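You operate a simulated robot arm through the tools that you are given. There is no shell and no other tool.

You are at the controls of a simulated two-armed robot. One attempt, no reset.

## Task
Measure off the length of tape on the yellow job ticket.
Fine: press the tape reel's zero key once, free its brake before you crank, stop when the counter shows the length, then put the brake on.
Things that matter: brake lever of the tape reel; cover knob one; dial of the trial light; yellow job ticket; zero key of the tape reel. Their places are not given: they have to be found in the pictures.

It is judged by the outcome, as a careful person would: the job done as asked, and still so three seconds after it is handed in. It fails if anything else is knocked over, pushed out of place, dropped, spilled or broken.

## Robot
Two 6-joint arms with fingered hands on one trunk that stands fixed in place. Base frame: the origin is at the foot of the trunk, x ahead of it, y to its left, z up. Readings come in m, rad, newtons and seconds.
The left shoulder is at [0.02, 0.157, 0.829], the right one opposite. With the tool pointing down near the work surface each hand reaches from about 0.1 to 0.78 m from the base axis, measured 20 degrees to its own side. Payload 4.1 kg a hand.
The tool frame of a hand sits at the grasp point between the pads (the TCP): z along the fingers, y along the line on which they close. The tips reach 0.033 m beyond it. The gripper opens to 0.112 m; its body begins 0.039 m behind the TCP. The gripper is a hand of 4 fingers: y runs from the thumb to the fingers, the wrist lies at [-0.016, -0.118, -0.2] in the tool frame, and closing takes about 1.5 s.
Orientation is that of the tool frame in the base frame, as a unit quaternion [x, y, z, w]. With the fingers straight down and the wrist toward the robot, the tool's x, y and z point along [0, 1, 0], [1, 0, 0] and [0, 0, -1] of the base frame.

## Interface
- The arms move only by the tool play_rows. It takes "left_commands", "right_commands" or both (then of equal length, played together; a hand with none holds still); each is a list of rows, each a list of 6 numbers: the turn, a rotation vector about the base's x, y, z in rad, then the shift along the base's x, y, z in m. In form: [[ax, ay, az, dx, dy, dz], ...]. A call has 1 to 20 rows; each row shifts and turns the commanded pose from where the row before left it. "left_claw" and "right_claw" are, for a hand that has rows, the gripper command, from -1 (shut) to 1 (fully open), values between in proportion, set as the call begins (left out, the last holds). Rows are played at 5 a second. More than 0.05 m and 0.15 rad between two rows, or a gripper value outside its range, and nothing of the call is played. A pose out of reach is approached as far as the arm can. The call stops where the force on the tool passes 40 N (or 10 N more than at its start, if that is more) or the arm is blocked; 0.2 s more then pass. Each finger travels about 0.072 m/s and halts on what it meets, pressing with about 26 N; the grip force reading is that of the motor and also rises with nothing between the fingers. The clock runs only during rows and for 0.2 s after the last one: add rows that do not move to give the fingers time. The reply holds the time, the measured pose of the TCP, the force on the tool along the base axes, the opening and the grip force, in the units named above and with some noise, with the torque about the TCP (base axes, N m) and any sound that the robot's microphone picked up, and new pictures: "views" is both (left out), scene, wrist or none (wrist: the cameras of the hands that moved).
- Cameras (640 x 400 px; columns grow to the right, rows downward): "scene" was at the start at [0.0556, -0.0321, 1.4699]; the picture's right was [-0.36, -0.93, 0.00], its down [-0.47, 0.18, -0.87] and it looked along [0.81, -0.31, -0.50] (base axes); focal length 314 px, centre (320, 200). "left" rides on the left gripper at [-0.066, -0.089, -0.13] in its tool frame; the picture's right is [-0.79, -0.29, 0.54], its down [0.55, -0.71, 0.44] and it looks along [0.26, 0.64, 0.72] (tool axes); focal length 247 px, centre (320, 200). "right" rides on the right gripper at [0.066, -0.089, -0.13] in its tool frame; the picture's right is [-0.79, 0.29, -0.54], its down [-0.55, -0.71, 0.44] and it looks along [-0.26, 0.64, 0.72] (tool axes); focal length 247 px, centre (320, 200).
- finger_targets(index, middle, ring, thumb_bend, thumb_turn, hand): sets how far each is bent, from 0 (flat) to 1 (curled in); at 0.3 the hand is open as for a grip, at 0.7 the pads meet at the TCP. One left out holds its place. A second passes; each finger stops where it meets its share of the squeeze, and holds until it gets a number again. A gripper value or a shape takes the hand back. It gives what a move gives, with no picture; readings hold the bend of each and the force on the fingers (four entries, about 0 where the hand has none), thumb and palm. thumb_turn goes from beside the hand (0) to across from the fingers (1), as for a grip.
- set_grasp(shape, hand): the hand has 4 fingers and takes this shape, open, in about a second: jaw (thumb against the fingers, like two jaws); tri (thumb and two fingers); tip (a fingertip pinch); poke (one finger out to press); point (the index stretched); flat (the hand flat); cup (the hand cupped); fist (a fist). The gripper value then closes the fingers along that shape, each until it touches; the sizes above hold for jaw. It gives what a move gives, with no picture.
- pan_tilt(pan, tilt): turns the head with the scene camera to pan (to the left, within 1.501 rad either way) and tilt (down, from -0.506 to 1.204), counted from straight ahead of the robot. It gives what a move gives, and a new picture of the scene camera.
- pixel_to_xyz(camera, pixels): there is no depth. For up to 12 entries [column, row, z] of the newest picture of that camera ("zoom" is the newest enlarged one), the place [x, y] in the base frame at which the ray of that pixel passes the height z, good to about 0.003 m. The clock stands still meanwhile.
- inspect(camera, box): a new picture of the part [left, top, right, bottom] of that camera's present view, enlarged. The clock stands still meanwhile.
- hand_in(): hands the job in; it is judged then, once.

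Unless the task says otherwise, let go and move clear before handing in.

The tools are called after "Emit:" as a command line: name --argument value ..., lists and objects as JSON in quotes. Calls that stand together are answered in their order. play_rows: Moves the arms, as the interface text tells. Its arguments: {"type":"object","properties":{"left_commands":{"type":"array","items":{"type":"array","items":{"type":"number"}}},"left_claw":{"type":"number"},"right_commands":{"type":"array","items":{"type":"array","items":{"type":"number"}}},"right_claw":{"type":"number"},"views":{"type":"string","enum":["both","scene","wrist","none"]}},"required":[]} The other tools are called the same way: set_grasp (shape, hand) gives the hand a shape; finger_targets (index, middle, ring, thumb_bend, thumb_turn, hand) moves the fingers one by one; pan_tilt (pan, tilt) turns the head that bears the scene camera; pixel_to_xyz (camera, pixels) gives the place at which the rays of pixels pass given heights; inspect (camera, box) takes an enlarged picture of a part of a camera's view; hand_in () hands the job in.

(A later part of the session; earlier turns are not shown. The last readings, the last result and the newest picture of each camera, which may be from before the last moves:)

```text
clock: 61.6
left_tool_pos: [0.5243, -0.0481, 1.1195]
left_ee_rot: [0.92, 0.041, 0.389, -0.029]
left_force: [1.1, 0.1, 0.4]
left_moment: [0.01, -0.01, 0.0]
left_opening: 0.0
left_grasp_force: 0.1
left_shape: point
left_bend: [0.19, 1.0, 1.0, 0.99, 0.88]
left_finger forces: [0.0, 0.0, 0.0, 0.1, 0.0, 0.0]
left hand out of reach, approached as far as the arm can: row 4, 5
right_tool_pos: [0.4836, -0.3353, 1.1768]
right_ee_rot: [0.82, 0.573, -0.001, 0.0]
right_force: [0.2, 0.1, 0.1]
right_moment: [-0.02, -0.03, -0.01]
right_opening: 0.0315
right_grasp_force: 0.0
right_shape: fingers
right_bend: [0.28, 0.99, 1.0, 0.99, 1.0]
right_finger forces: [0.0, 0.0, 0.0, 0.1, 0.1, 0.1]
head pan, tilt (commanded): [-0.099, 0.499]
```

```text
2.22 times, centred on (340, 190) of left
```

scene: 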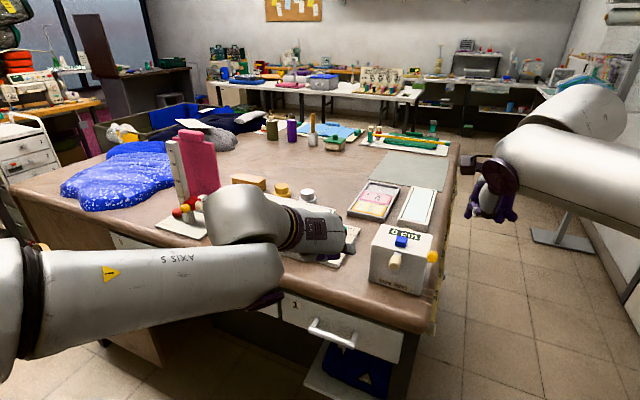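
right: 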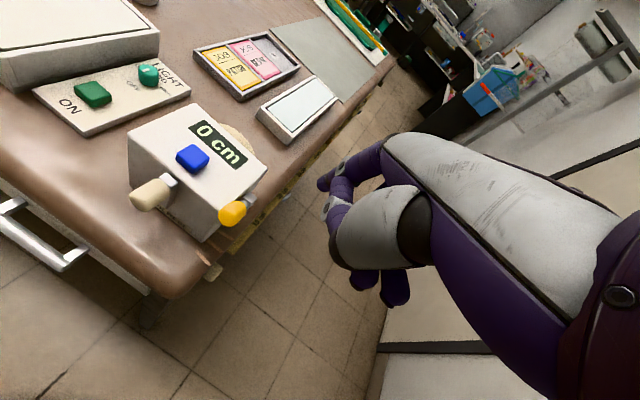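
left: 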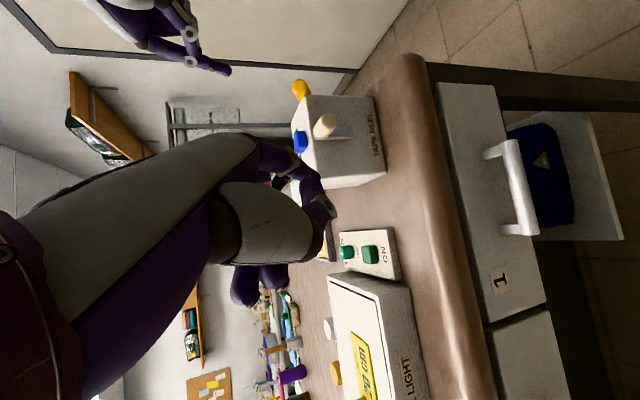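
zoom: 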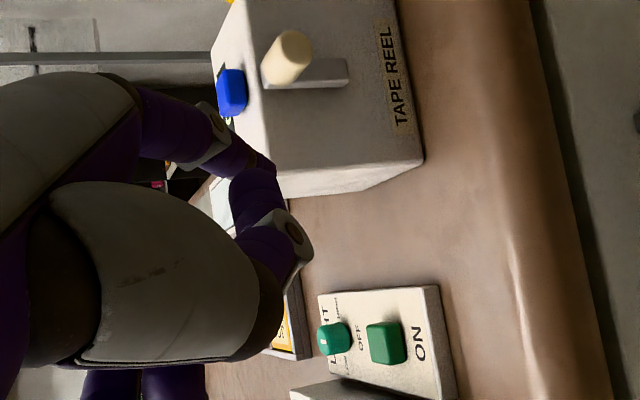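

The yaw pushed the left wrist to its limit; the natural fingers-down pose with the stretched index already points forward-down, so I'll use that instead. I'll bring the left hand up, back and left while turning it to fingers-down, wrist toward the robot.

Emit:
play_rows --left_commands '[[-0.0526, 0.076, 0.1021, -0.0138, 0.0109, 0.0112], [-0.0526, 0.076, 0.1021, -0.0138, 0.0109, 0.0112], [-0.0526, 0.076, 0.1021, -0.0138, 0.0109, 0.0112], [-0.0526, 0.076, 0.1021, -0.0138, 0.0109, 0.0112], [-0.0526, 0.076, 0.1021, -0.0138, 0.0109, 0.0112]]' --views "scene"

```text
clock: 62.8
left_tool_pos: [0.4555, 0.0072, 1.1752]
left_ee_rot: [0.931, 0.316, 0.181, -0.015]
left_force: [0.1, -0.8, -0.2]
left_moment: [0.02, 0.03, -0.05]
left_opening: 0.0
left_grasp_force: 0.1
left_shape: point
left_bend: [0.19, 1.0, 1.0, 0.99, 0.88]
left_finger forces: [0.1, 0.0, 0.0, 0.0, 0.0, 0.1]
right_tool_pos: [0.483, -0.3342, 1.1769]
right_ee_rot: [0.819, 0.574, 0.0, 0.001]
right_force: [0.9, -0.5, -0.2]
right_moment: [0.0, -0.01, 0.01]
right_opening: 0.0315
right_grasp_force: 0.0
right_shape: fingers
right_bend: [0.28, 0.99, 1.0, 0.99, 1.0]
right_finger forces: [0.0, 0.0, 0.1, 0.0, 0.0, 0.0]
head pan, tilt (commanded): [-0.099, 0.499]
```

scene: 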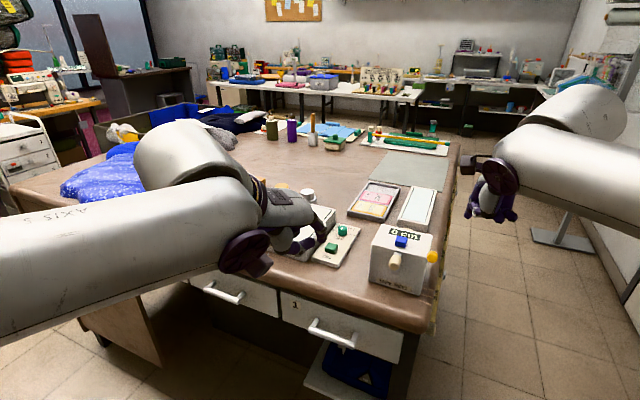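

No reach warnings now. I'll finish the rotation.

Emit:
play_rows --left_commands '[[-0.0526, 0.076, 0.1021, -0.0138, 0.0109, 0.0112], [-0.0526, 0.076, 0.1021, -0.0138, 0.0109, 0.0112], [-0.0526, 0.076, 0.1021, -0.0138, 0.0109, 0.0112], [-0.0526, 0.076, 0.1021, -0.0138, 0.0109, 0.0112]]' --views "both"

```text
clock: 63.8
left_tool_pos: [0.3999, 0.0497, 1.2209]
left_ee_rot: [0.862, 0.507, 0.0, -0.002]
left_force: [0.7, -0.1, -0.5]
left_moment: [0.03, 0.02, 0.0]
left_opening: 0.0001
left_grasp_force: 0.1
left_shape: point
left_bend: [0.19, 1.0, 1.0, 0.99, 0.88]
left_finger forces: [0.0, 0.0, 0.0, 0.0, 0.0, 0.1]
right_tool_pos: [0.4837, -0.3351, 1.1783]
right_ee_rot: [0.82, 0.573, -0.001, 0.0]
right_force: [0.2, -0.1, -0.6]
right_moment: [-0.01, 0.02, 0.02]
right_opening: 0.0315
right_grasp_force: 0.0
right_shape: fingers
right_bend: [0.28, 0.99, 1.0, 0.99, 1.0]
right_finger forces: [0.0, 0.1, 0.0, 0.0, 0.0, 0.1]
head pan, tilt (commanded): [-0.099, 0.499]
```

scene: 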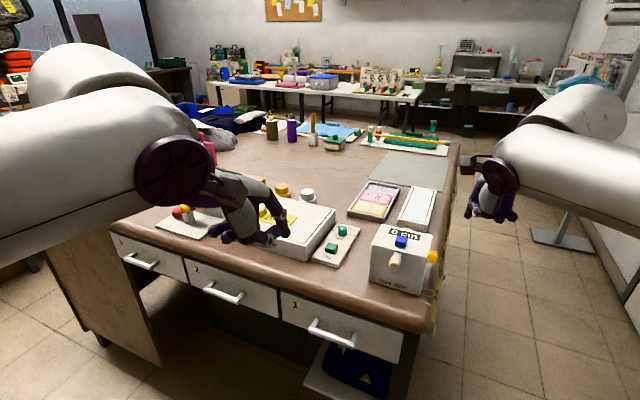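
left: 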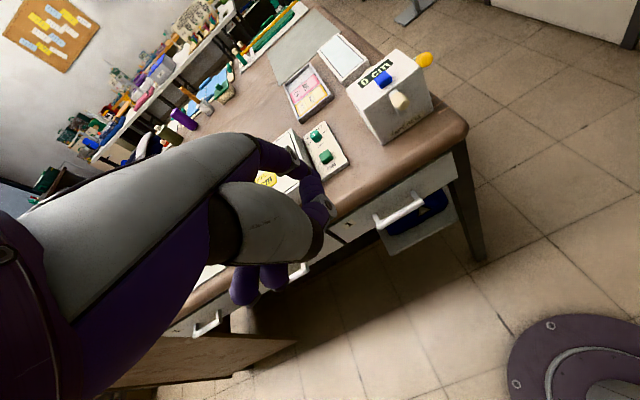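

The left hand is now fingers-down with its index pointing forward-down, and the scene view still shows the counter. I'll bring the index tip toward the left-front of the crank handle.

Emit:
play_rows --left_commands '[[0, 0, 0, 0.0087, -0.0269, -0.0257], [0, 0, 0, 0.0087, -0.0269, -0.0257], [0, 0, 0, 0.0087, -0.0269, -0.0257], [0, 0, 0, 0.0087, -0.0269, -0.0257], [0, 0, 0, 0.0087, -0.0269, -0.0257]]' --views "both"

Emit:
inspect --camera "right" --box '[0, 80, 300, 300]'

Emit:
inspect --camera "scene" --box '[330, 200, 450, 310]'

```text
clock: 65.0
left_tool_pos: [0.4438, -0.0832, 1.0893]
left_ee_rot: [0.862, 0.506, 0.0, -0.001]
left_force: [-0.6, 0.4, -0.1]
left_moment: [-0.03, -0.03, -0.04]
left_opening: 0.0
left_grasp_force: 0.1
left_shape: point
left_bend: [0.19, 1.0, 1.0, 0.99, 0.88]
left_finger forces: [0.0, 0.1, 0.0, 0.0, 0.1, 0.0]
right_tool_pos: [0.4824, -0.334, 1.1774]
right_ee_rot: [0.819, 0.574, -0.001, 0.002]
right_force: [-0.6, 0.3, 0.4]
right_moment: [-0.01, -0.02, -0.01]
right_opening: 0.0316
right_grasp_force: 0.2
right_shape: fingers
right_bend: [0.28, 0.99, 1.0, 0.99, 1.0]
right_finger forces: [0.0, 0.0, 0.0, 0.0, 0.0, 0.0]
head pan, tilt (commanded): [-0.099, 0.499]
```

scene: 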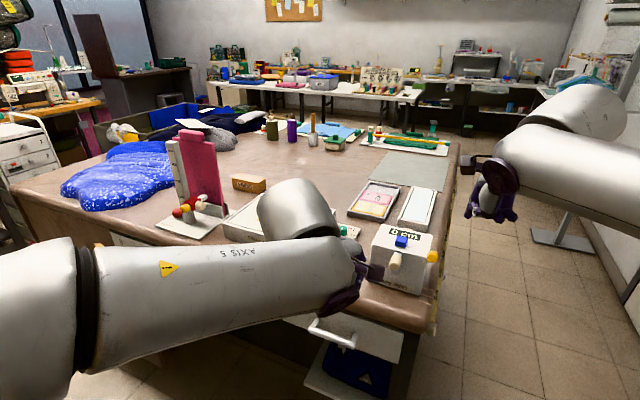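
left: 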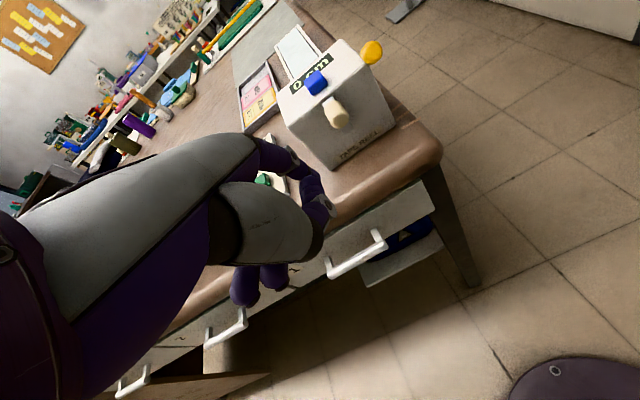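

```text
1.82 times, centred on (150, 190) of right
```

zoom: 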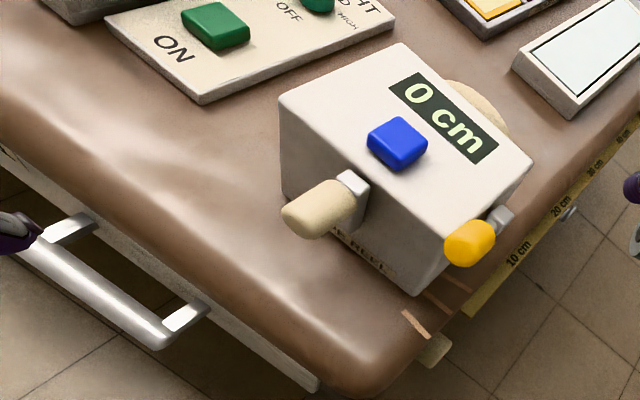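

```text
3.64 times, centred on (390, 255) of scene
```

zoom: 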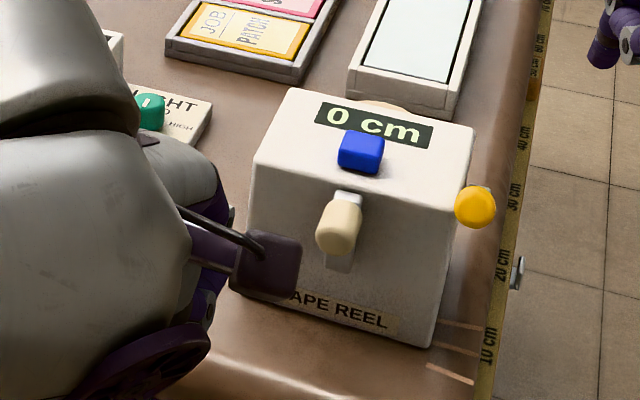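

The tip should now be near (0.508,-0.137,1.058), clear in front-left of the reel. I'll step to the pre-push position left of the handle and check with the right camera.

Emit:
play_rows --left_commands '[[0, 0, 0, 0.0041, -0.0142, -0.0114], [0, 0, 0, 0.0041, -0.0142, -0.0114]]' --views "none"

Emit:
inspect --camera "right" --box '[0, 100, 260, 300]'

Emit:
inspect --camera "left" --box '[230, 60, 430, 240]'

Emit:
inspect --camera "scene" --box '[330, 200, 450, 310]'

```text
clock: 65.6
left_tool_pos: [0.4523, -0.1108, 1.07]
left_ee_rot: [0.862, 0.507, -0.001, -0.001]
left_force: [0.2, 0.2, 0.9]
left_moment: [-0.06, 0.02, 0.03]
left_opening: 0.0001
left_grasp_force: 0.1
left_shape: point
left_bend: [0.19, 1.0, 1.0, 0.99, 0.88]
left_finger forces: [0.0, 0.0, 0.0, 0.1, 0.1, 0.0]
right_tool_pos: [0.4834, -0.3348, 1.1773]
right_ee_rot: [0.82, 0.573, -0.001, 0.0]
right_force: [-0.8, -0.4, 0.5]
right_moment: [-0.06, -0.01, 0.0]
right_opening: 0.0318
right_grasp_force: 0.0
right_shape: fingers
right_bend: [0.28, 0.99, 1.0, 0.99, 1.0]
right_finger forces: [0.1, 0.1, 0.0, 0.0, 0.0, 0.0]
head pan, tilt (commanded): [-0.099, 0.499]
```

```text
2.00 times, centred on (130, 200) of right
```

zoom: 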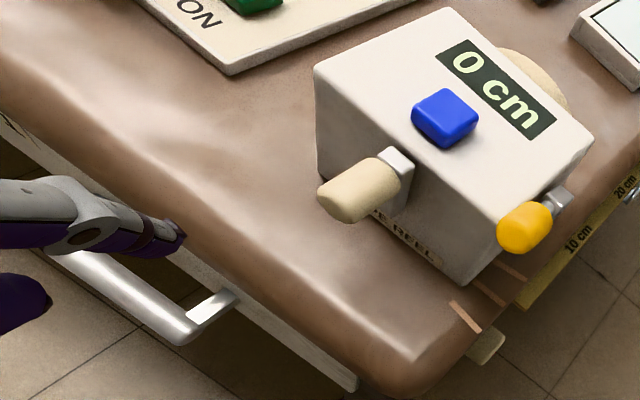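

```text
2.22 times, centred on (330, 150) of left
```

zoom: 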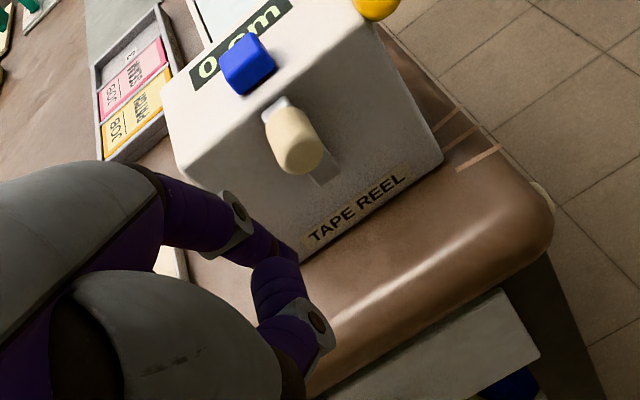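

```text
3.64 times, centred on (390, 255) of scene
```

zoom: 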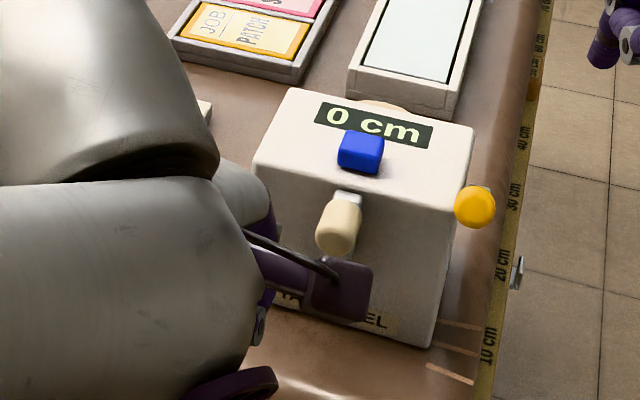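

The right camera shows the left index tip at (60,219) in its frame, left of the handle. I'll check its position there.

Emit:
pixel_to_xyz --camera "right" --pixels '[[60, 219, 1.045], [60, 219, 1.035], [60, 219, 1.025], [133.6, 196, 1.045], [165, 187, 1.045], [128, 195, 1.045]]'

```text
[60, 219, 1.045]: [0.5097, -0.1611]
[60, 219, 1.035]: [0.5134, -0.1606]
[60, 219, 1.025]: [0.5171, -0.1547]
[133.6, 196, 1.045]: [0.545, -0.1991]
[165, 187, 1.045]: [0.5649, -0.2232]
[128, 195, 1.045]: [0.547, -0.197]
```

Both estimates put the left index tip at about (0.515,-0.162,1.037), left of the handle with room. I'll move it forward beside the handle and then nudge the handle to the right (clockwise) a little to test the crank.

Emit:
play_rows --left_commands '[[0, 0, 0, 0.0201, -0.0112, -0.001], [0, 0, 0, 0.0201, -0.0112, -0.001], [0, 0, 0, -0.0055, -0.0099, -0.0035]]' --views "none"

Emit:
inspect --camera "right" --box '[40, 100, 260, 270]'

Emit:
inspect --camera "left" --box '[230, 60, 430, 240]'

```text
clock: 66.4
left_tool_pos: [0.4863, -0.1429, 1.0636]
left_ee_rot: [0.861, 0.508, -0.002, -0.002]
left_force: [-0.1, -0.2, 0.3]
left_moment: [-0.01, 0.04, 0.02]
left_opening: 0.0
left_grasp_force: 0.1
left_shape: point
left_bend: [0.19, 1.0, 1.0, 0.99, 0.88]
left_finger forces: [0.0, 0.0, 0.1, 0.1, 0.0, 0.0]
right_tool_pos: [0.4833, -0.3349, 1.1772]
right_ee_rot: [0.819, 0.573, -0.001, 0.001]
right_force: [-0.1, 0.4, -0.4]
right_moment: [-0.03, -0.01, 0.01]
right_opening: 0.0318
right_grasp_force: 0.1
right_shape: fingers
right_bend: [0.28, 0.99, 1.0, 0.99, 1.0]
right_finger forces: [0.1, 0.0, 0.0, 0.0, 0.0, 0.1]
head pan, tilt (commanded): [-0.099, 0.499]
```

```text
2.35 times, centred on (150, 185) of right
```

zoom: 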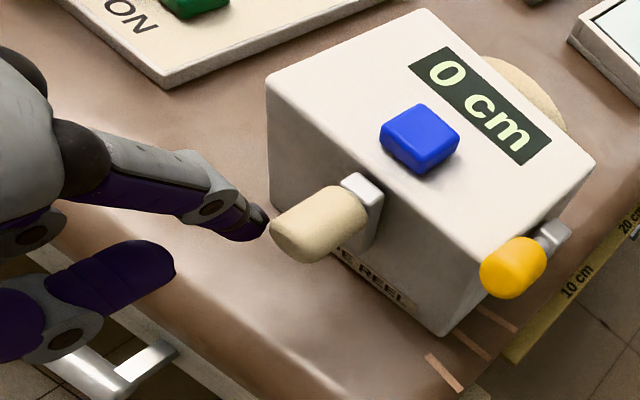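

```text
2.22 times, centred on (330, 150) of left
```

zoom: 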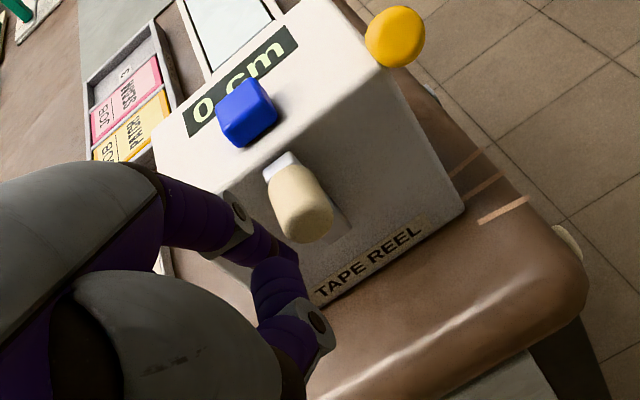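

The left index tip is right beside the handle's outer end on its left, and both hand cameras show "0 cm". I'll go 8 mm deeper and push right in small steps.

Emit:
play_rows --left_commands '[[0, 0, 0, 0.007, -0.0039, 0], [0, 0, 0, -0.0024, -0.0043, 0.001], [0, 0, 0, -0.0024, -0.0043, 0.001], [0, 0, 0, -0.0024, -0.0043, 0.001]]' --views "none"

Emit:
inspect --camera "right" --box '[40, 100, 260, 270]'

Emit:
inspect --camera "left" --box '[230, 60, 430, 240]'

```text
clock: 67.4
left_tool_pos: [0.4862, -0.1601, 1.0674]
left_ee_rot: [0.862, 0.506, 0.0, -0.003]
left_force: [1.3, 2.0, 0.6]
left_moment: [0.0, -0.02, 0.05]
left_opening: 0.1061
left_grasp_force: 0.0
left_shape: point
left_bend: [0.19, 1.0, 1.0, 0.99, 0.88]
left_finger forces: [0.6, 0.1, 0.0, 0.1, 0.1, 0.0]
right_tool_pos: [0.4821, -0.3352, 1.1778]
right_ee_rot: [0.82, 0.573, -0.001, 0.0]
right_force: [-0.5, -0.9, 0.5]
right_moment: [0.02, 0.01, -0.02]
right_opening: 0.0316
right_grasp_force: 0.1
right_shape: fingers
right_bend: [0.28, 0.99, 1.0, 0.99, 1.0]
right_finger forces: [0.0, 0.1, 0.0, 0.0, 0.0, 0.1]
head pan, tilt (commanded): [-0.099, 0.499]
```

```text
2.35 times, centred on (150, 185) of right
```

zoom: 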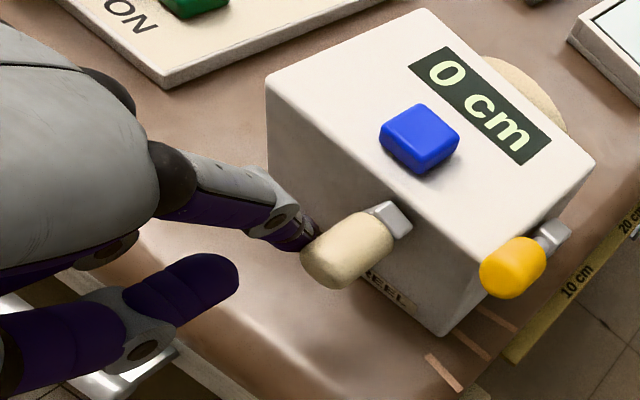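

```text
2.22 times, centred on (330, 150) of left
```

zoom: 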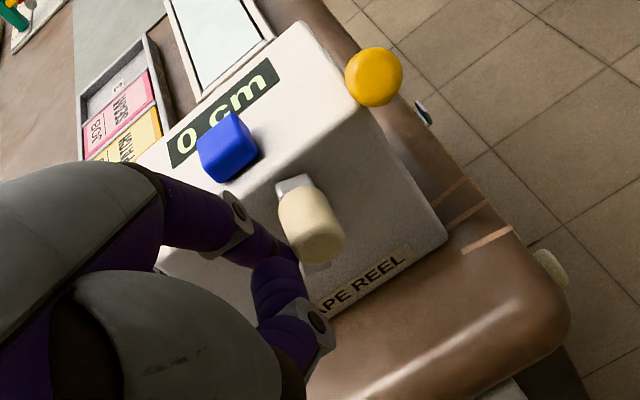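

The handle moved right with only about 0.6 N, so the brake is free; the counter still shows "0 cm". I'll turn it further clockwise and watch the counter.

Emit:
play_rows --left_commands '[[0, 0, 0, -0.0027, -0.0049, 0.0005], [0, 0, 0, -0.0025, -0.0045, -0.0013], [0, 0, 0, -0.0023, -0.0041, -0.0022]]' --views "none"

Emit:
inspect --camera "right" --box '[40, 100, 260, 270]'

Emit:
inspect --camera "left" --box '[230, 60, 430, 240]'

```text
clock: 68.2
left_tool_pos: [0.4788, -0.1735, 1.0635]
left_ee_rot: [0.862, 0.507, 0.0, -0.001]
left_force: [0.1, -0.1, -0.1]
left_moment: [-0.02, -0.02, 0.06]
left_opening: 0.1058
left_grasp_force: 0.0
left_shape: point
left_bend: [0.19, 1.0, 1.0, 0.99, 0.88]
left_finger forces: [0.5, 0.0, 0.0, 0.0, 0.0, 0.1]
right_tool_pos: [0.4839, -0.3346, 1.1772]
right_ee_rot: [0.82, 0.573, -0.001, 0.0]
right_force: [-0.8, -0.2, -0.2]
right_moment: [0.03, 0.02, 0.03]
right_opening: 0.0315
right_grasp_force: 0.1
right_shape: fingers
right_bend: [0.28, 0.99, 1.0, 0.99, 1.0]
right_finger forces: [0.0, 0.0, 0.1, 0.0, 0.1, 0.1]
head pan, tilt (commanded): [-0.099, 0.499]
```

```text
2.35 times, centred on (150, 185) of right
```

zoom: 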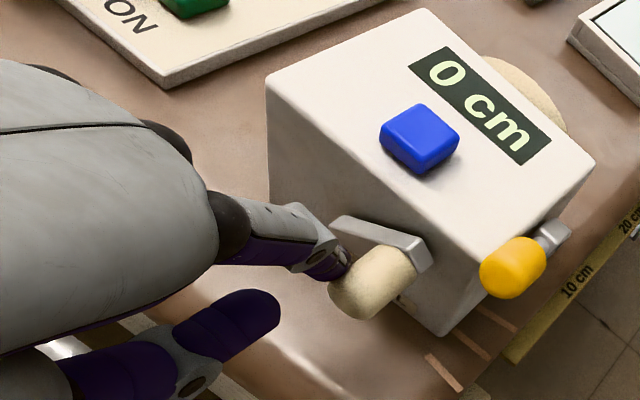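

```text
2.22 times, centred on (330, 150) of left
```

zoom: 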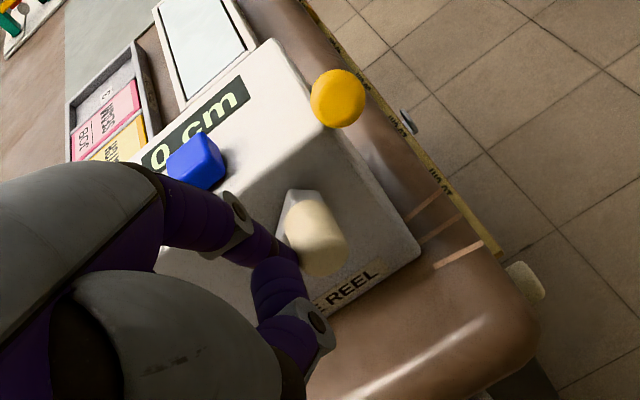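

The crank arm is now about 60° clockwise but the counter still reads "0 cm". I'll push on a bit further to see whether it counts in this direction.

Emit:
play_rows --left_commands '[[0, 0, 0, -0.0021, -0.0038, -0.003], [0, 0, 0, -0.0018, -0.0032, -0.0038], [0, 0, 0, -0.0014, -0.0025, -0.0045]]' --views "none"

Emit:
inspect --camera "right" --box '[40, 100, 260, 270]'

```text
clock: 69.0
left_tool_pos: [0.4736, -0.1834, 1.0532]
left_ee_rot: [0.861, 0.508, 0.0, -0.002]
left_force: [-1.1, -0.7, 0.7]
left_moment: [0.0, -0.01, 0.05]
left_opening: 0.0
left_grasp_force: 0.1
left_shape: point
left_bend: [0.19, 1.0, 1.0, 0.99, 0.88]
left_finger forces: [0.5, 0.0, 0.0, 0.0, 0.1, 0.0]
right_tool_pos: [0.4834, -0.3353, 1.1769]
right_ee_rot: [0.82, 0.573, -0.001, 0.0]
right_force: [0.7, -1.1, 0.3]
right_moment: [-0.01, 0.0, 0.01]
right_opening: 0.0316
right_grasp_force: 0.0
right_shape: fingers
right_bend: [0.28, 0.99, 1.0, 0.99, 1.0]
right_finger forces: [0.1, 0.1, 0.0, 0.1, 0.1, 0.0]
head pan, tilt (commanded): [-0.099, 0.499]
```

```text
2.35 times, centred on (150, 185) of right
```

zoom: 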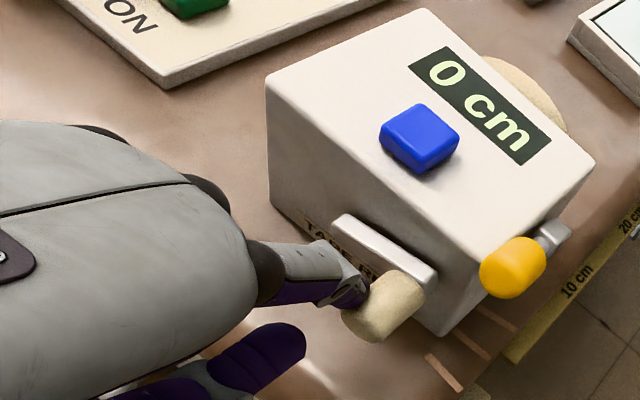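

The crank arm is now at about 90° clockwise and the counter still shows "0 cm". Before lowering further I'll check how low the thumb (purple, at right-view (135,247)) hangs relative to the table.

Emit:
pixel_to_xyz --camera "right" --pixels '[[135, 246.7, 1.08], [135, 246.7, 1.05], [135, 246.7, 1.02], [135, 246.7, 0.99]]'

Emit:
inspect --camera "right" --box '[0, 120, 260, 320]'

Emit:
inspect --camera "scene" --box '[280, 180, 460, 330]'

```text
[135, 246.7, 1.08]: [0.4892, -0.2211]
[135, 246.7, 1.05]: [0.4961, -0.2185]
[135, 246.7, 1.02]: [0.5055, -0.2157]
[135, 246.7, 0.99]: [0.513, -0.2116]
```

```text
2.00 times, centred on (130, 220) of right
```

zoom: 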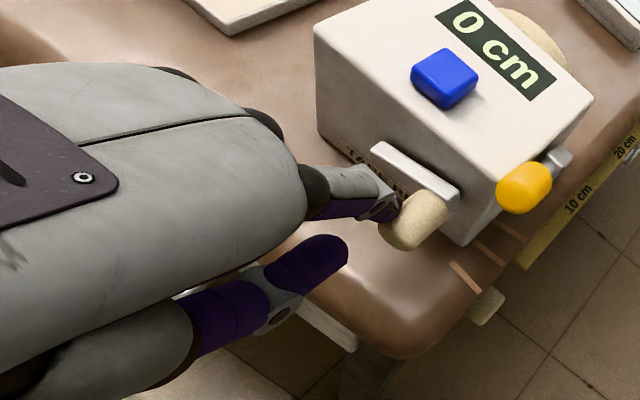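

```text
2.67 times, centred on (370, 255) of scene
```

zoom: 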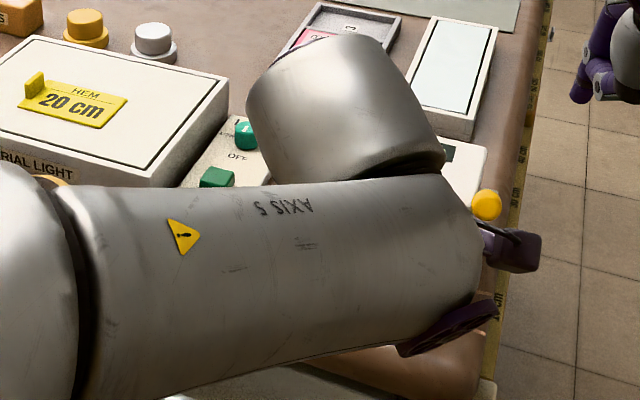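

The thumb should stay above the table for the next arc. I'll continue clockwise to about 150° and read the counter again.

Emit:
play_rows --left_commands '[[0, 0, 0, -0.001, -0.0018, -0.0044], [0, 0, 0, -0.0006, -0.0011, -0.0051], [0, 0, 0, -0.0002, -0.0004, -0.0052], [0, 0, 0, 0.0002, 0.0004, -0.0052], [0, 0, 0, 0.0006, 0.0011, -0.0051], [0, 0, 0, 0.0011, 0.0019, -0.0047]]' --views "none"

Emit:
inspect --camera "right" --box '[40, 100, 260, 270]'

```text
clock: 70.4
left_tool_pos: [0.4727, -0.1833, 1.023]
left_ee_rot: [0.862, 0.507, 0.0, -0.002]
left_force: [-0.3, 0.1, 1.1]
left_moment: [-0.03, -0.03, -0.04]
left_opening: 0.0003
left_grasp_force: 0.1
left_shape: point
left_bend: [0.19, 1.0, 1.0, 0.99, 0.88]
left_finger forces: [0.6, 0.0, 0.1, 0.0, 0.1, 0.0]
right_tool_pos: [0.482, -0.3338, 1.1766]
right_ee_rot: [0.819, 0.573, -0.001, 0.001]
right_force: [0.3, 0.5, -1.0]
right_moment: [0.0, 0.0, 0.01]
right_opening: 0.0319
right_grasp_force: 0.0
right_shape: fingers
right_bend: [0.28, 0.99, 1.0, 0.99, 1.0]
right_finger forces: [0.1, 0.0, 0.0, 0.1, 0.0, 0.0]
head pan, tilt (commanded): [-0.099, 0.499]
```

```text
2.35 times, centred on (150, 185) of right
```

zoom: 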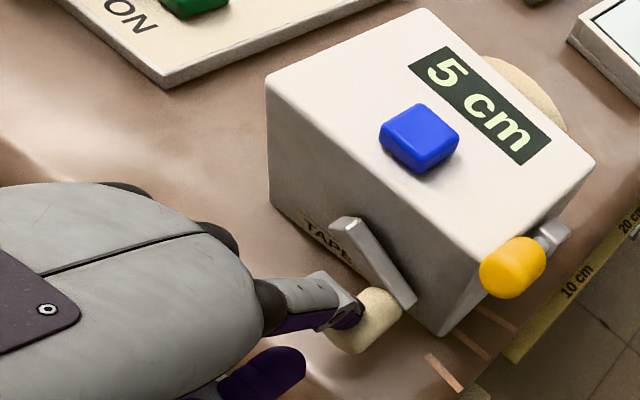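

The counter now shows "5 cm", so clockwise is right and it counts in 5 cm steps. I'll carry the handle around the bottom, keeping the fingertip just above the table.

Emit:
play_rows --left_commands '[[0, 0, 0, 0.0004, 0.0037, -0.0038], [0, 0, 0, 0.0005, 0.0039, -0.0047], [0, 0, 0, 0.001, 0.0049, -0.006], [0, 0, 0, 0.0012, 0.0062, -0.005]]' --views "none"

Emit:
inspect --camera "right" --box '[40, 100, 260, 270]'

Emit:
inspect --camera "left" --box '[230, 60, 430, 240]'

```text
clock: 71.4
left_tool_pos: [0.4778, -0.1663, 1.0051]
left_ee_rot: [0.862, 0.507, 0.001, 0.001]
left_force: [-0.4, 1.8, 11.4]
left_moment: [-0.51, -0.74, 0.11]
left_opening: 0.0
left_grasp_force: 0.1
left_shape: point
left_bend: [0.17, 1.0, 1.0, 0.99, 0.88]
left_finger forces: [11.4, 0.0, 0.1, 0.0, 0.0, 0.0]
right_tool_pos: [0.4824, -0.336, 1.1775]
right_ee_rot: [0.819, 0.573, 0.0, 0.0]
right_force: [-0.2, -0.1, -0.7]
right_moment: [0.04, 0.03, -0.02]
right_opening: 0.0314
right_grasp_force: 0.1
right_shape: fingers
right_bend: [0.28, 0.99, 1.0, 0.99, 1.0]
right_finger forces: [0.0, 0.1, 0.0, 0.0, 0.1, 0.0]
head pan, tilt (commanded): [-0.099, 0.499]
```

```text
2.35 times, centred on (150, 185) of right
```

zoom: 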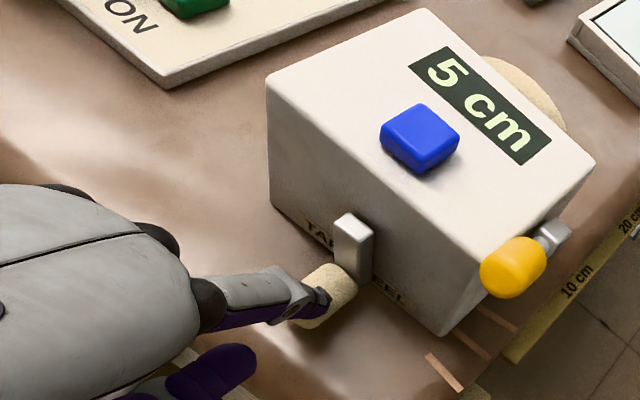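

```text
2.22 times, centred on (330, 150) of left
```

zoom: 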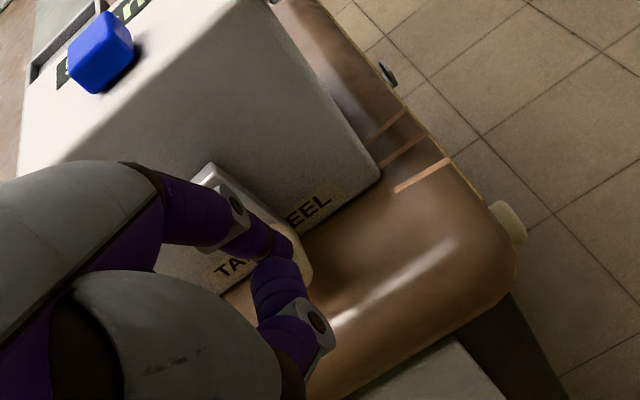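

The finger is now pressing down on top of the handle at bottom dead centre (11 N), which doesn't turn it. I'll ease off and look closely before repositioning beside it.

Emit:
play_rows --left_commands '[[0, 0, 0, -0.003, -0.0054, 0.005]]' --views "none"

Emit:
inspect --camera "right" --box '[100, 180, 200, 270]'

Emit:
inspect --camera "left" --box '[270, 100, 370, 190]'

```text
clock: 71.8
left_tool_pos: [0.4733, -0.1715, 1.0072]
left_ee_rot: [0.862, 0.506, 0.0, -0.002]
left_force: [-0.2, 0.2, 0.1]
left_moment: [-0.04, -0.07, -0.03]
left_opening: 0.0
left_grasp_force: 0.0
left_shape: point
left_bend: [0.19, 1.0, 1.0, 0.99, 0.88]
left_finger forces: [0.4, 0.0, 0.1, 0.1, 0.0, 0.0]
right_tool_pos: [0.483, -0.3352, 1.1769]
right_ee_rot: [0.82, 0.573, 0.0, 0.0]
right_force: [-0.5, -0.9, -0.6]
right_moment: [-0.02, -0.03, -0.03]
right_opening: 0.0316
right_grasp_force: 0.1
right_shape: fingers
right_bend: [0.28, 0.99, 1.0, 0.99, 1.0]
right_finger forces: [0.0, 0.1, 0.0, 0.1, 0.1, 0.0]
head pan, tilt (commanded): [-0.099, 0.499]
```

```text
4.44 times, centred on (150, 225) of right
```

zoom: 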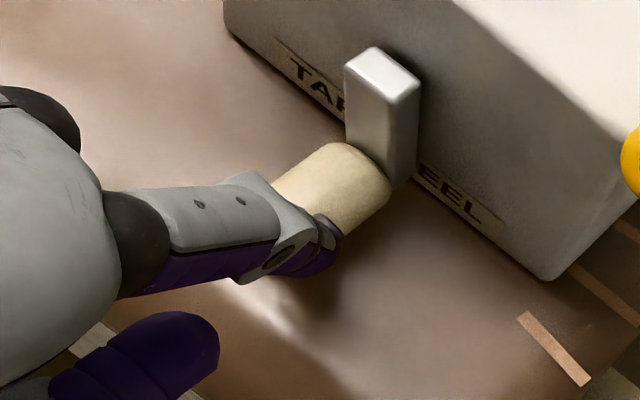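

```text
4.44 times, centred on (320, 145) of left
```

zoom: 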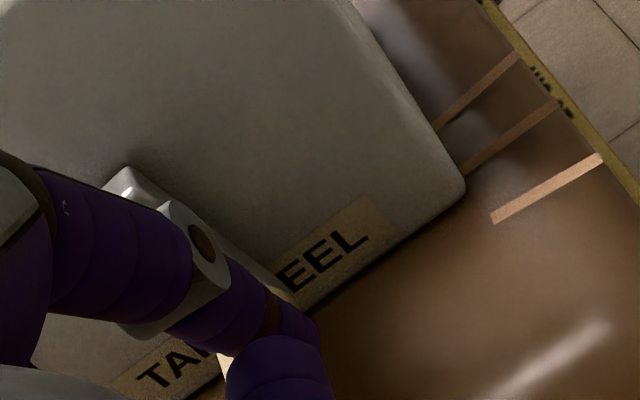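

The fingertip sits on the handle's upper-right edge rather than beside it. I'll shift it right, lower it beside the handle, and then push left.

Emit:
play_rows --left_commands '[[0, 0, 0, -0.0075, -0.0072, 0.002], [0, 0, 0, 0, 0, -0.009], [0, 0, 0, 0, 0, -0.008]]' --views "none"

Emit:
inspect --camera "right" --box '[90, 170, 210, 280]'

```text
clock: 72.6
left_tool_pos: [0.466, -0.1766, 0.9922]
left_ee_rot: [0.862, 0.507, 0.0, -0.001]
left_force: [-0.7, 0.3, 0.8]
left_moment: [0.03, 0.01, 0.0]
left_opening: 0.0
left_grasp_force: 0.1
left_shape: point
left_bend: [0.19, 1.0, 1.0, 0.99, 0.88]
left_finger forces: [0.0, 0.1, 0.0, 0.0, 0.0, 0.0]
right_tool_pos: [0.484, -0.3348, 1.1777]
right_ee_rot: [0.819, 0.573, -0.001, 0.001]
right_force: [0.1, -0.8, 0.0]
right_moment: [0.02, 0.02, -0.01]
right_opening: 0.0316
right_grasp_force: 0.1
right_shape: fingers
right_bend: [0.28, 0.99, 1.0, 0.99, 1.0]
right_finger forces: [0.0, 0.0, 0.0, 0.0, 0.1, 0.0]
head pan, tilt (commanded): [-0.099, 0.499]
```

```text
3.64 times, centred on (150, 225) of right
```

zoom: 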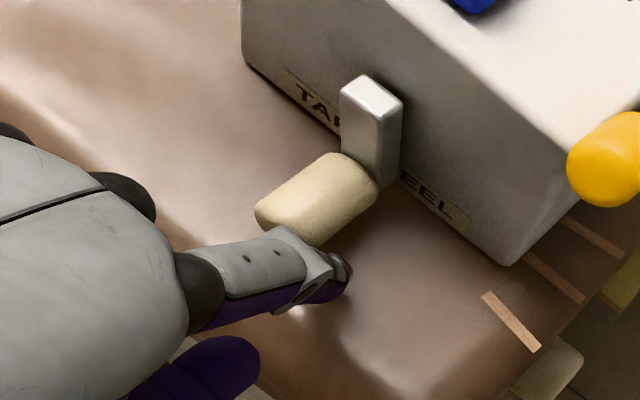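

The fingertip is now beside the handle on its right, just above the table, with no contact force. I'll push it left.

Emit:
play_rows --left_commands '[[0, 0, 0, 0.0034, 0.0039, 0], [0, 0, 0, 0.0024, 0.0044, 0], [0, 0, 0, 0.0024, 0.0044, 0]]' --views "none"

Emit:
inspect --camera "right" --box '[90, 170, 210, 280]'

```text
clock: 73.4
left_tool_pos: [0.475, -0.1654, 0.9921]
left_ee_rot: [0.861, 0.508, 0.001, -0.002]
left_force: [-1.0, 0.8, 0.0]
left_moment: [0.0, 0.05, -0.03]
left_opening: 0.1056
left_grasp_force: 0.2
left_shape: point
left_bend: [0.2, 1.0, 1.0, 0.99, 0.88]
left_finger forces: [0.8, 0.1, 0.0, 0.0, 0.0, 0.0]
right_tool_pos: [0.4838, -0.3348, 1.1777]
right_ee_rot: [0.82, 0.573, -0.001, 0.0]
right_force: [-0.2, 0.4, 0.0]
right_moment: [0.01, 0.01, 0.01]
right_opening: 0.0315
right_grasp_force: 0.1
right_shape: fingers
right_bend: [0.28, 0.99, 1.0, 0.99, 1.0]
right_finger forces: [0.0, 0.0, 0.0, 0.1, 0.0, 0.0]
head pan, tilt (commanded): [-0.099, 0.499]
```

```text
3.64 times, centred on (150, 225) of right
```

zoom: 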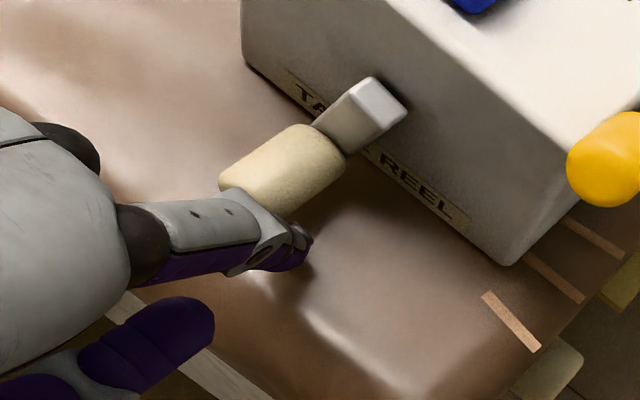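

The handle swings left past the bottom with under 1 N. I'll keep pushing left, then start lifting.

Emit:
play_rows --left_commands '[[0, 0, 0, 0.0024, 0.0044, 0], [0, 0, 0, 0.0024, 0.0044, 0.0005], [0, 0, 0, 0.0024, 0.0044, 0.001]]' --views "none"

Emit:
inspect --camera "right" --box '[60, 100, 260, 280]'

```text
clock: 74.2
left_tool_pos: [0.4811, -0.1515, 0.9945]
left_ee_rot: [0.862, 0.507, 0.0, -0.001]
left_force: [-0.7, 0.1, -0.5]
left_moment: [-0.01, -0.01, -0.08]
left_opening: 0.1055
left_grasp_force: 0.1
left_shape: point
left_bend: [0.2, 1.0, 1.0, 0.99, 0.88]
left_finger forces: [1.0, 0.0, 0.0, 0.0, 0.0, 0.0]
right_tool_pos: [0.4841, -0.3352, 1.1772]
right_ee_rot: [0.82, 0.573, -0.001, 0.0]
right_force: [-0.5, 0.0, 0.3]
right_moment: [0.03, -0.01, 0.01]
right_opening: 0.0317
right_grasp_force: 0.0
right_shape: fingers
right_bend: [0.28, 0.99, 1.0, 0.99, 1.0]
right_finger forces: [0.0, 0.0, 0.0, 0.1, 0.0, 0.0]
head pan, tilt (commanded): [-0.099, 0.499]
```

```text
2.22 times, centred on (160, 190) of right
```

zoom: 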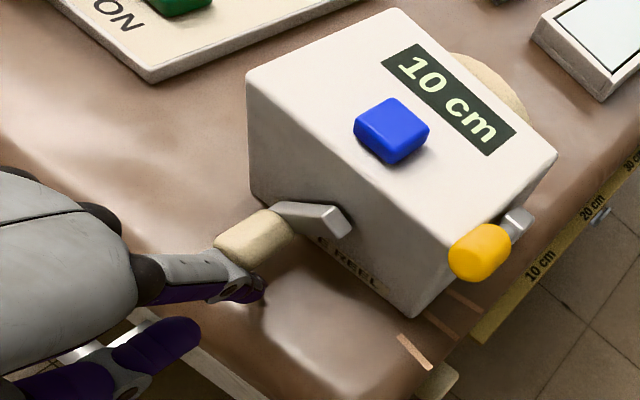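

The counter now shows "10 cm" at roughly 230° of crank. I'll keep the fingertip low and continue sweeping left and then up under the handle.

Emit:
play_rows --left_commands '[[0, 0, 0, 0.0029, 0.0052, -0.001], [0, 0, 0, 0.0024, 0.0044, -0.0005], [0, 0, 0, 0.0022, 0.0039, 0.0015], [0, 0, 0, 0.0017, 0.0031, 0.0035]]' --views "none"

Emit:
inspect --camera "right" --box '[60, 100, 260, 280]'

```text
clock: 75.2
left_tool_pos: [0.4897, -0.135, 0.9988]
left_ee_rot: [0.861, 0.508, 0.0, -0.002]
left_force: [-1.8, 1.6, -1.9]
left_moment: [0.09, 0.12, -0.03]
left_opening: 0.1055
left_grasp_force: 0.0
left_shape: point
left_bend: [0.2, 1.0, 1.0, 0.99, 0.88]
left_finger forces: [2.2, 0.1, 0.0, 0.0, 0.0, 0.0]
right_tool_pos: [0.4828, -0.3344, 1.1759]
right_ee_rot: [0.819, 0.574, -0.001, 0.0]
right_force: [-0.5, -0.8, 0.2]
right_moment: [0.0, 0.01, 0.03]
right_opening: 0.0317
right_grasp_force: 0.1
right_shape: fingers
right_bend: [0.28, 0.99, 1.0, 0.99, 1.0]
right_finger forces: [0.1, 0.0, 0.0, 0.1, 0.0, 0.0]
head pan, tilt (commanded): [-0.099, 0.499]
```

```text
2.22 times, centred on (160, 190) of right
```

zoom: 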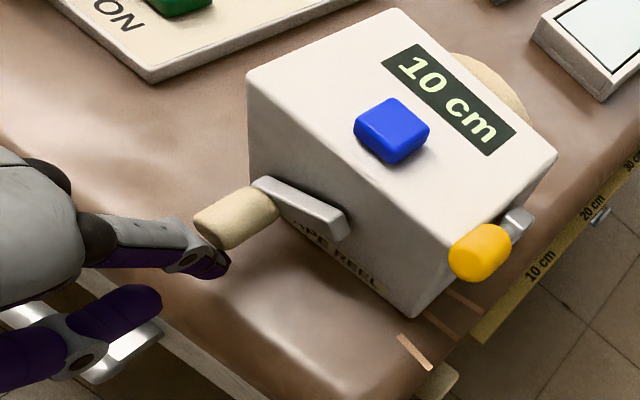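

The handle is at the left (about 270°), with the finger below it and 2 N of push. I'll lift it up the left side.

Emit:
play_rows --left_commands '[[0, 0, 0, 0.0015, 0.0026, 0.0047], [0, 0, 0, 0.001, 0.0017, 0.006], [0, 0, 0, 0.001, 0.0017, 0.0065], [0, 0, 0, 0.0005, 0.0009, 0.0065]]' --views "none"

Emit:
inspect --camera "right" --box '[60, 100, 260, 280]'

```text
clock: 76.2
left_tool_pos: [0.4947, -0.1275, 1.0211]
left_ee_rot: [0.861, 0.508, 0.0, -0.001]
left_force: [-0.6, 1.2, -0.6]
left_moment: [0.07, 0.08, 0.03]
left_opening: 0.1055
left_grasp_force: 0.0
left_shape: point
left_bend: [0.2, 1.0, 1.0, 0.99, 0.88]
left_finger forces: [1.9, 0.0, 0.1, 0.0, 0.0, 0.1]
right_tool_pos: [0.4826, -0.3344, 1.1765]
right_ee_rot: [0.82, 0.573, -0.001, 0.001]
right_force: [-0.1, 0.7, 0.5]
right_moment: [-0.02, 0.04, 0.0]
right_opening: 0.0316
right_grasp_force: 0.1
right_shape: fingers
right_bend: [0.28, 0.99, 1.0, 0.99, 1.0]
right_finger forces: [0.1, 0.0, 0.1, 0.1, 0.0, 0.1]
head pan, tilt (commanded): [-0.099, 0.499]
```

```text
2.22 times, centred on (160, 190) of right
```

zoom: 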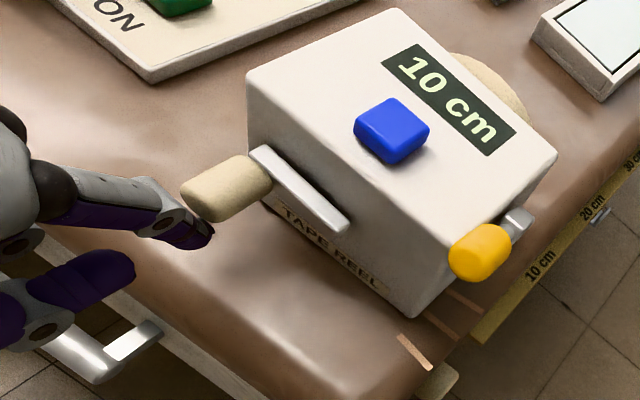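

The crank is at about 300°, still "10 cm". I'll continue up and over to the right.

Emit:
play_rows --left_commands '[[0, 0, 0, 0, 0, 0.006], [0, 0, 0, -0.0007, -0.0013, 0.006], [0, 0, 0, -0.0015, -0.0026, 0.0055], [0, 0, 0, -0.0022, -0.0039, 0.0045]]' --views "none"

Emit:
inspect --camera "right" --box '[60, 100, 260, 280]'

```text
clock: 77.2
left_tool_pos: [0.4895, -0.1356, 1.045]
left_ee_rot: [0.861, 0.508, 0.0, 0.0]
left_force: [-1.0, 0.6, -0.5]
left_moment: [0.02, 0.05, 0.05]
left_opening: 0.1055
left_grasp_force: 0.0
left_shape: point
left_bend: [0.2, 1.0, 1.0, 0.99, 0.88]
left_finger forces: [2.1, 0.0, 0.0, 0.0, 0.0, 0.0]
right_tool_pos: [0.4836, -0.3344, 1.1764]
right_ee_rot: [0.819, 0.573, -0.001, 0.001]
right_force: [0.7, 1.0, -0.1]
right_moment: [0.0, -0.02, 0.0]
right_opening: 0.0317
right_grasp_force: 0.0
right_shape: fingers
right_bend: [0.28, 0.99, 1.0, 0.99, 1.0]
right_finger forces: [0.0, 0.0, 0.1, 0.0, 0.0, 0.0]
head pan, tilt (commanded): [-0.099, 0.499]
```

```text
2.22 times, centred on (160, 190) of right
```

zoom: 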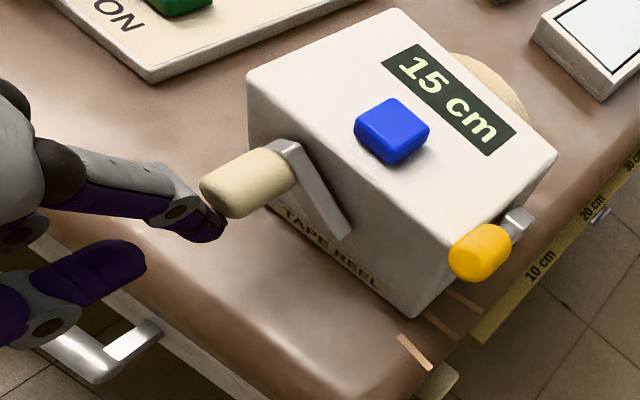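

It now reads "15 cm" at about 340°, so roughly 113° per 5 cm; 20 cm should come near 90–100° into the second turn. I'll carry the handle over the top carefully.

Emit:
play_rows --left_commands '[[0, 0, 0, -0.0027, -0.0048, 0.0055], [0, 0, 0, -0.0027, -0.0048, 0.0055], [0, 0, 0, -0.001, -0.0058, 0.005], [0, 0, 0, -0.001, -0.0058, 0.0035]]' --views "none"

Emit:
inspect --camera "right" --box '[60, 100, 260, 280]'

```text
clock: 78.2
left_tool_pos: [0.4817, -0.1584, 1.0632]
left_ee_rot: [0.862, 0.507, -0.001, -0.001]
left_force: [-3.8, 3.3, -1.0]
left_moment: [0.12, 0.15, -0.02]
left_opening: 0.1056
left_grasp_force: 0.2
left_shape: point
left_bend: [0.23, 1.0, 1.0, 0.99, 0.88]
left_finger forces: [5.4, 0.0, 0.0, 0.1, 0.1, 0.0]
right_tool_pos: [0.483, -0.3345, 1.1767]
right_ee_rot: [0.819, 0.574, -0.001, 0.0]
right_force: [-0.5, 0.2, -0.1]
right_moment: [0.02, 0.02, 0.02]
right_opening: 0.0319
right_grasp_force: 0.0
right_shape: fingers
right_bend: [0.28, 0.99, 1.0, 0.99, 1.0]
right_finger forces: [0.0, 0.0, 0.1, 0.0, 0.1, 0.0]
head pan, tilt (commanded): [-0.099, 0.499]
```

```text
2.22 times, centred on (160, 190) of right
```

zoom: 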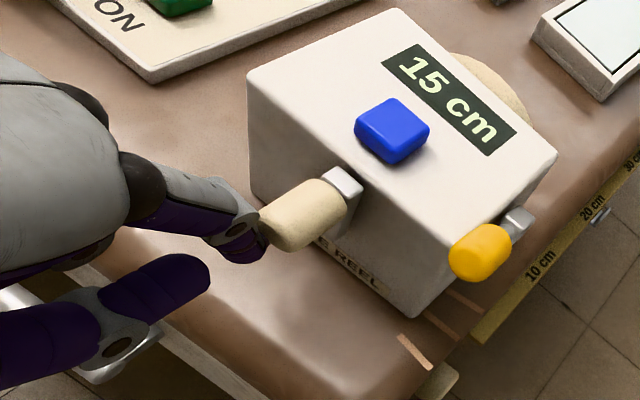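

The tip is now pressing on the handle's end face (about 5 N along its axis). I'll retract, step left, and re-enter beside the handle as I did at the start.

Emit:
play_rows --left_commands '[[0, 0, 0, -0.0105, 0.0058, 0], [0, 0, 0, 0.0068, 0.0122, 0], [0, 0, 0, 0.0148, -0.0083, 0.0015]]' --views "none"

Emit:
inspect --camera "right" --box '[60, 100, 260, 280]'

```text
clock: 79.0
left_tool_pos: [0.4944, -0.1471, 1.0655]
left_ee_rot: [0.862, 0.507, 0.0, -0.001]
left_force: [0.2, -0.1, 0.1]
left_moment: [0.0, -0.02, 0.04]
left_opening: 0.1059
left_grasp_force: 0.0
left_shape: point
left_bend: [0.19, 1.0, 1.0, 0.99, 0.88]
left_finger forces: [0.0, 0.1, 0.0, 0.0, 0.0, 0.1]
right_tool_pos: [0.4839, -0.3349, 1.1771]
right_ee_rot: [0.82, 0.572, -0.001, 0.001]
right_force: [-0.5, 0.3, -0.6]
right_moment: [-0.02, 0.0, 0.0]
right_opening: 0.0315
right_grasp_force: 0.1
right_shape: fingers
right_bend: [0.28, 0.99, 1.0, 0.99, 1.0]
right_finger forces: [0.0, 0.1, 0.1, 0.0, 0.0, 0.0]
head pan, tilt (commanded): [-0.099, 0.499]
```

```text
2.22 times, centred on (160, 190) of right
```

zoom: 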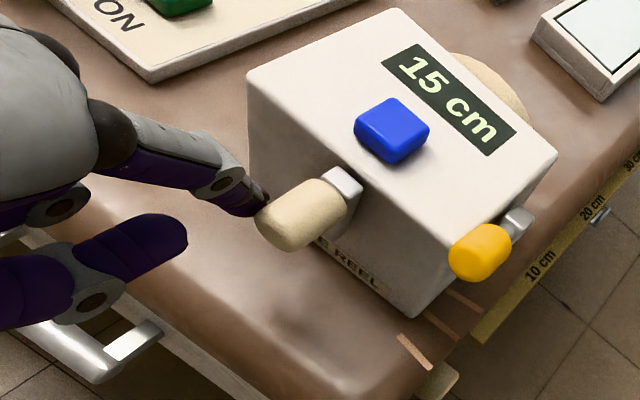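

The tip is back at the handle's left with no load. I'll repeat the first-turn push to the right and down, stopping to check well before 90°.

Emit:
play_rows --left_commands '[[0, 0, 0, -0.0026, -0.0046, 0.0015], [0, 0, 0, -0.0025, -0.0045, 0.0013], [0, 0, 0, -0.0026, -0.0046, 0.0002], [0, 0, 0, -0.0025, -0.0045, -0.0005], [0, 0, 0, -0.0025, -0.0045, -0.0013]]' --views "none"

Emit:
inspect --camera "right" --box '[60, 100, 260, 280]'

```text
clock: 80.2
left_tool_pos: [0.4809, -0.1698, 1.0645]
left_ee_rot: [0.861, 0.508, -0.001, 0.0]
left_force: [0.5, 0.3, -0.1]
left_moment: [0.03, -0.04, 0.03]
left_opening: 0.1056
left_grasp_force: 0.1
left_shape: point
left_bend: [0.19, 1.0, 1.0, 0.99, 0.88]
left_finger forces: [0.5, 0.0, 0.0, 0.1, 0.0, 0.1]
right_tool_pos: [0.4836, -0.3345, 1.1764]
right_ee_rot: [0.82, 0.572, -0.001, 0.001]
right_force: [-0.3, 0.1, 0.4]
right_moment: [-0.01, 0.01, 0.01]
right_opening: 0.0314
right_grasp_force: 0.0
right_shape: fingers
right_bend: [0.28, 0.99, 1.0, 0.99, 1.0]
right_finger forces: [0.0, 0.0, 0.1, 0.1, 0.1, 0.0]
head pan, tilt (commanded): [-0.099, 0.499]
```

```text
2.22 times, centred on (160, 190) of right
```

zoom: 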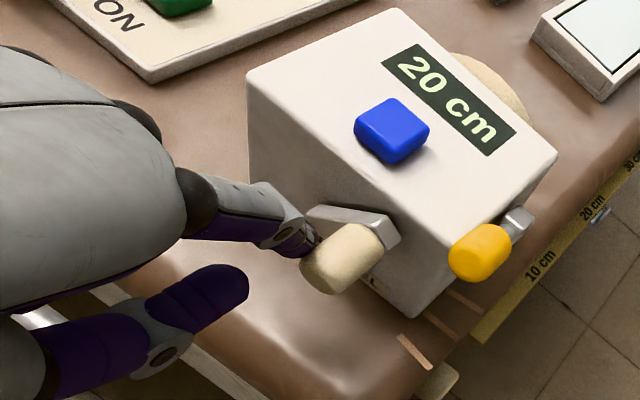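

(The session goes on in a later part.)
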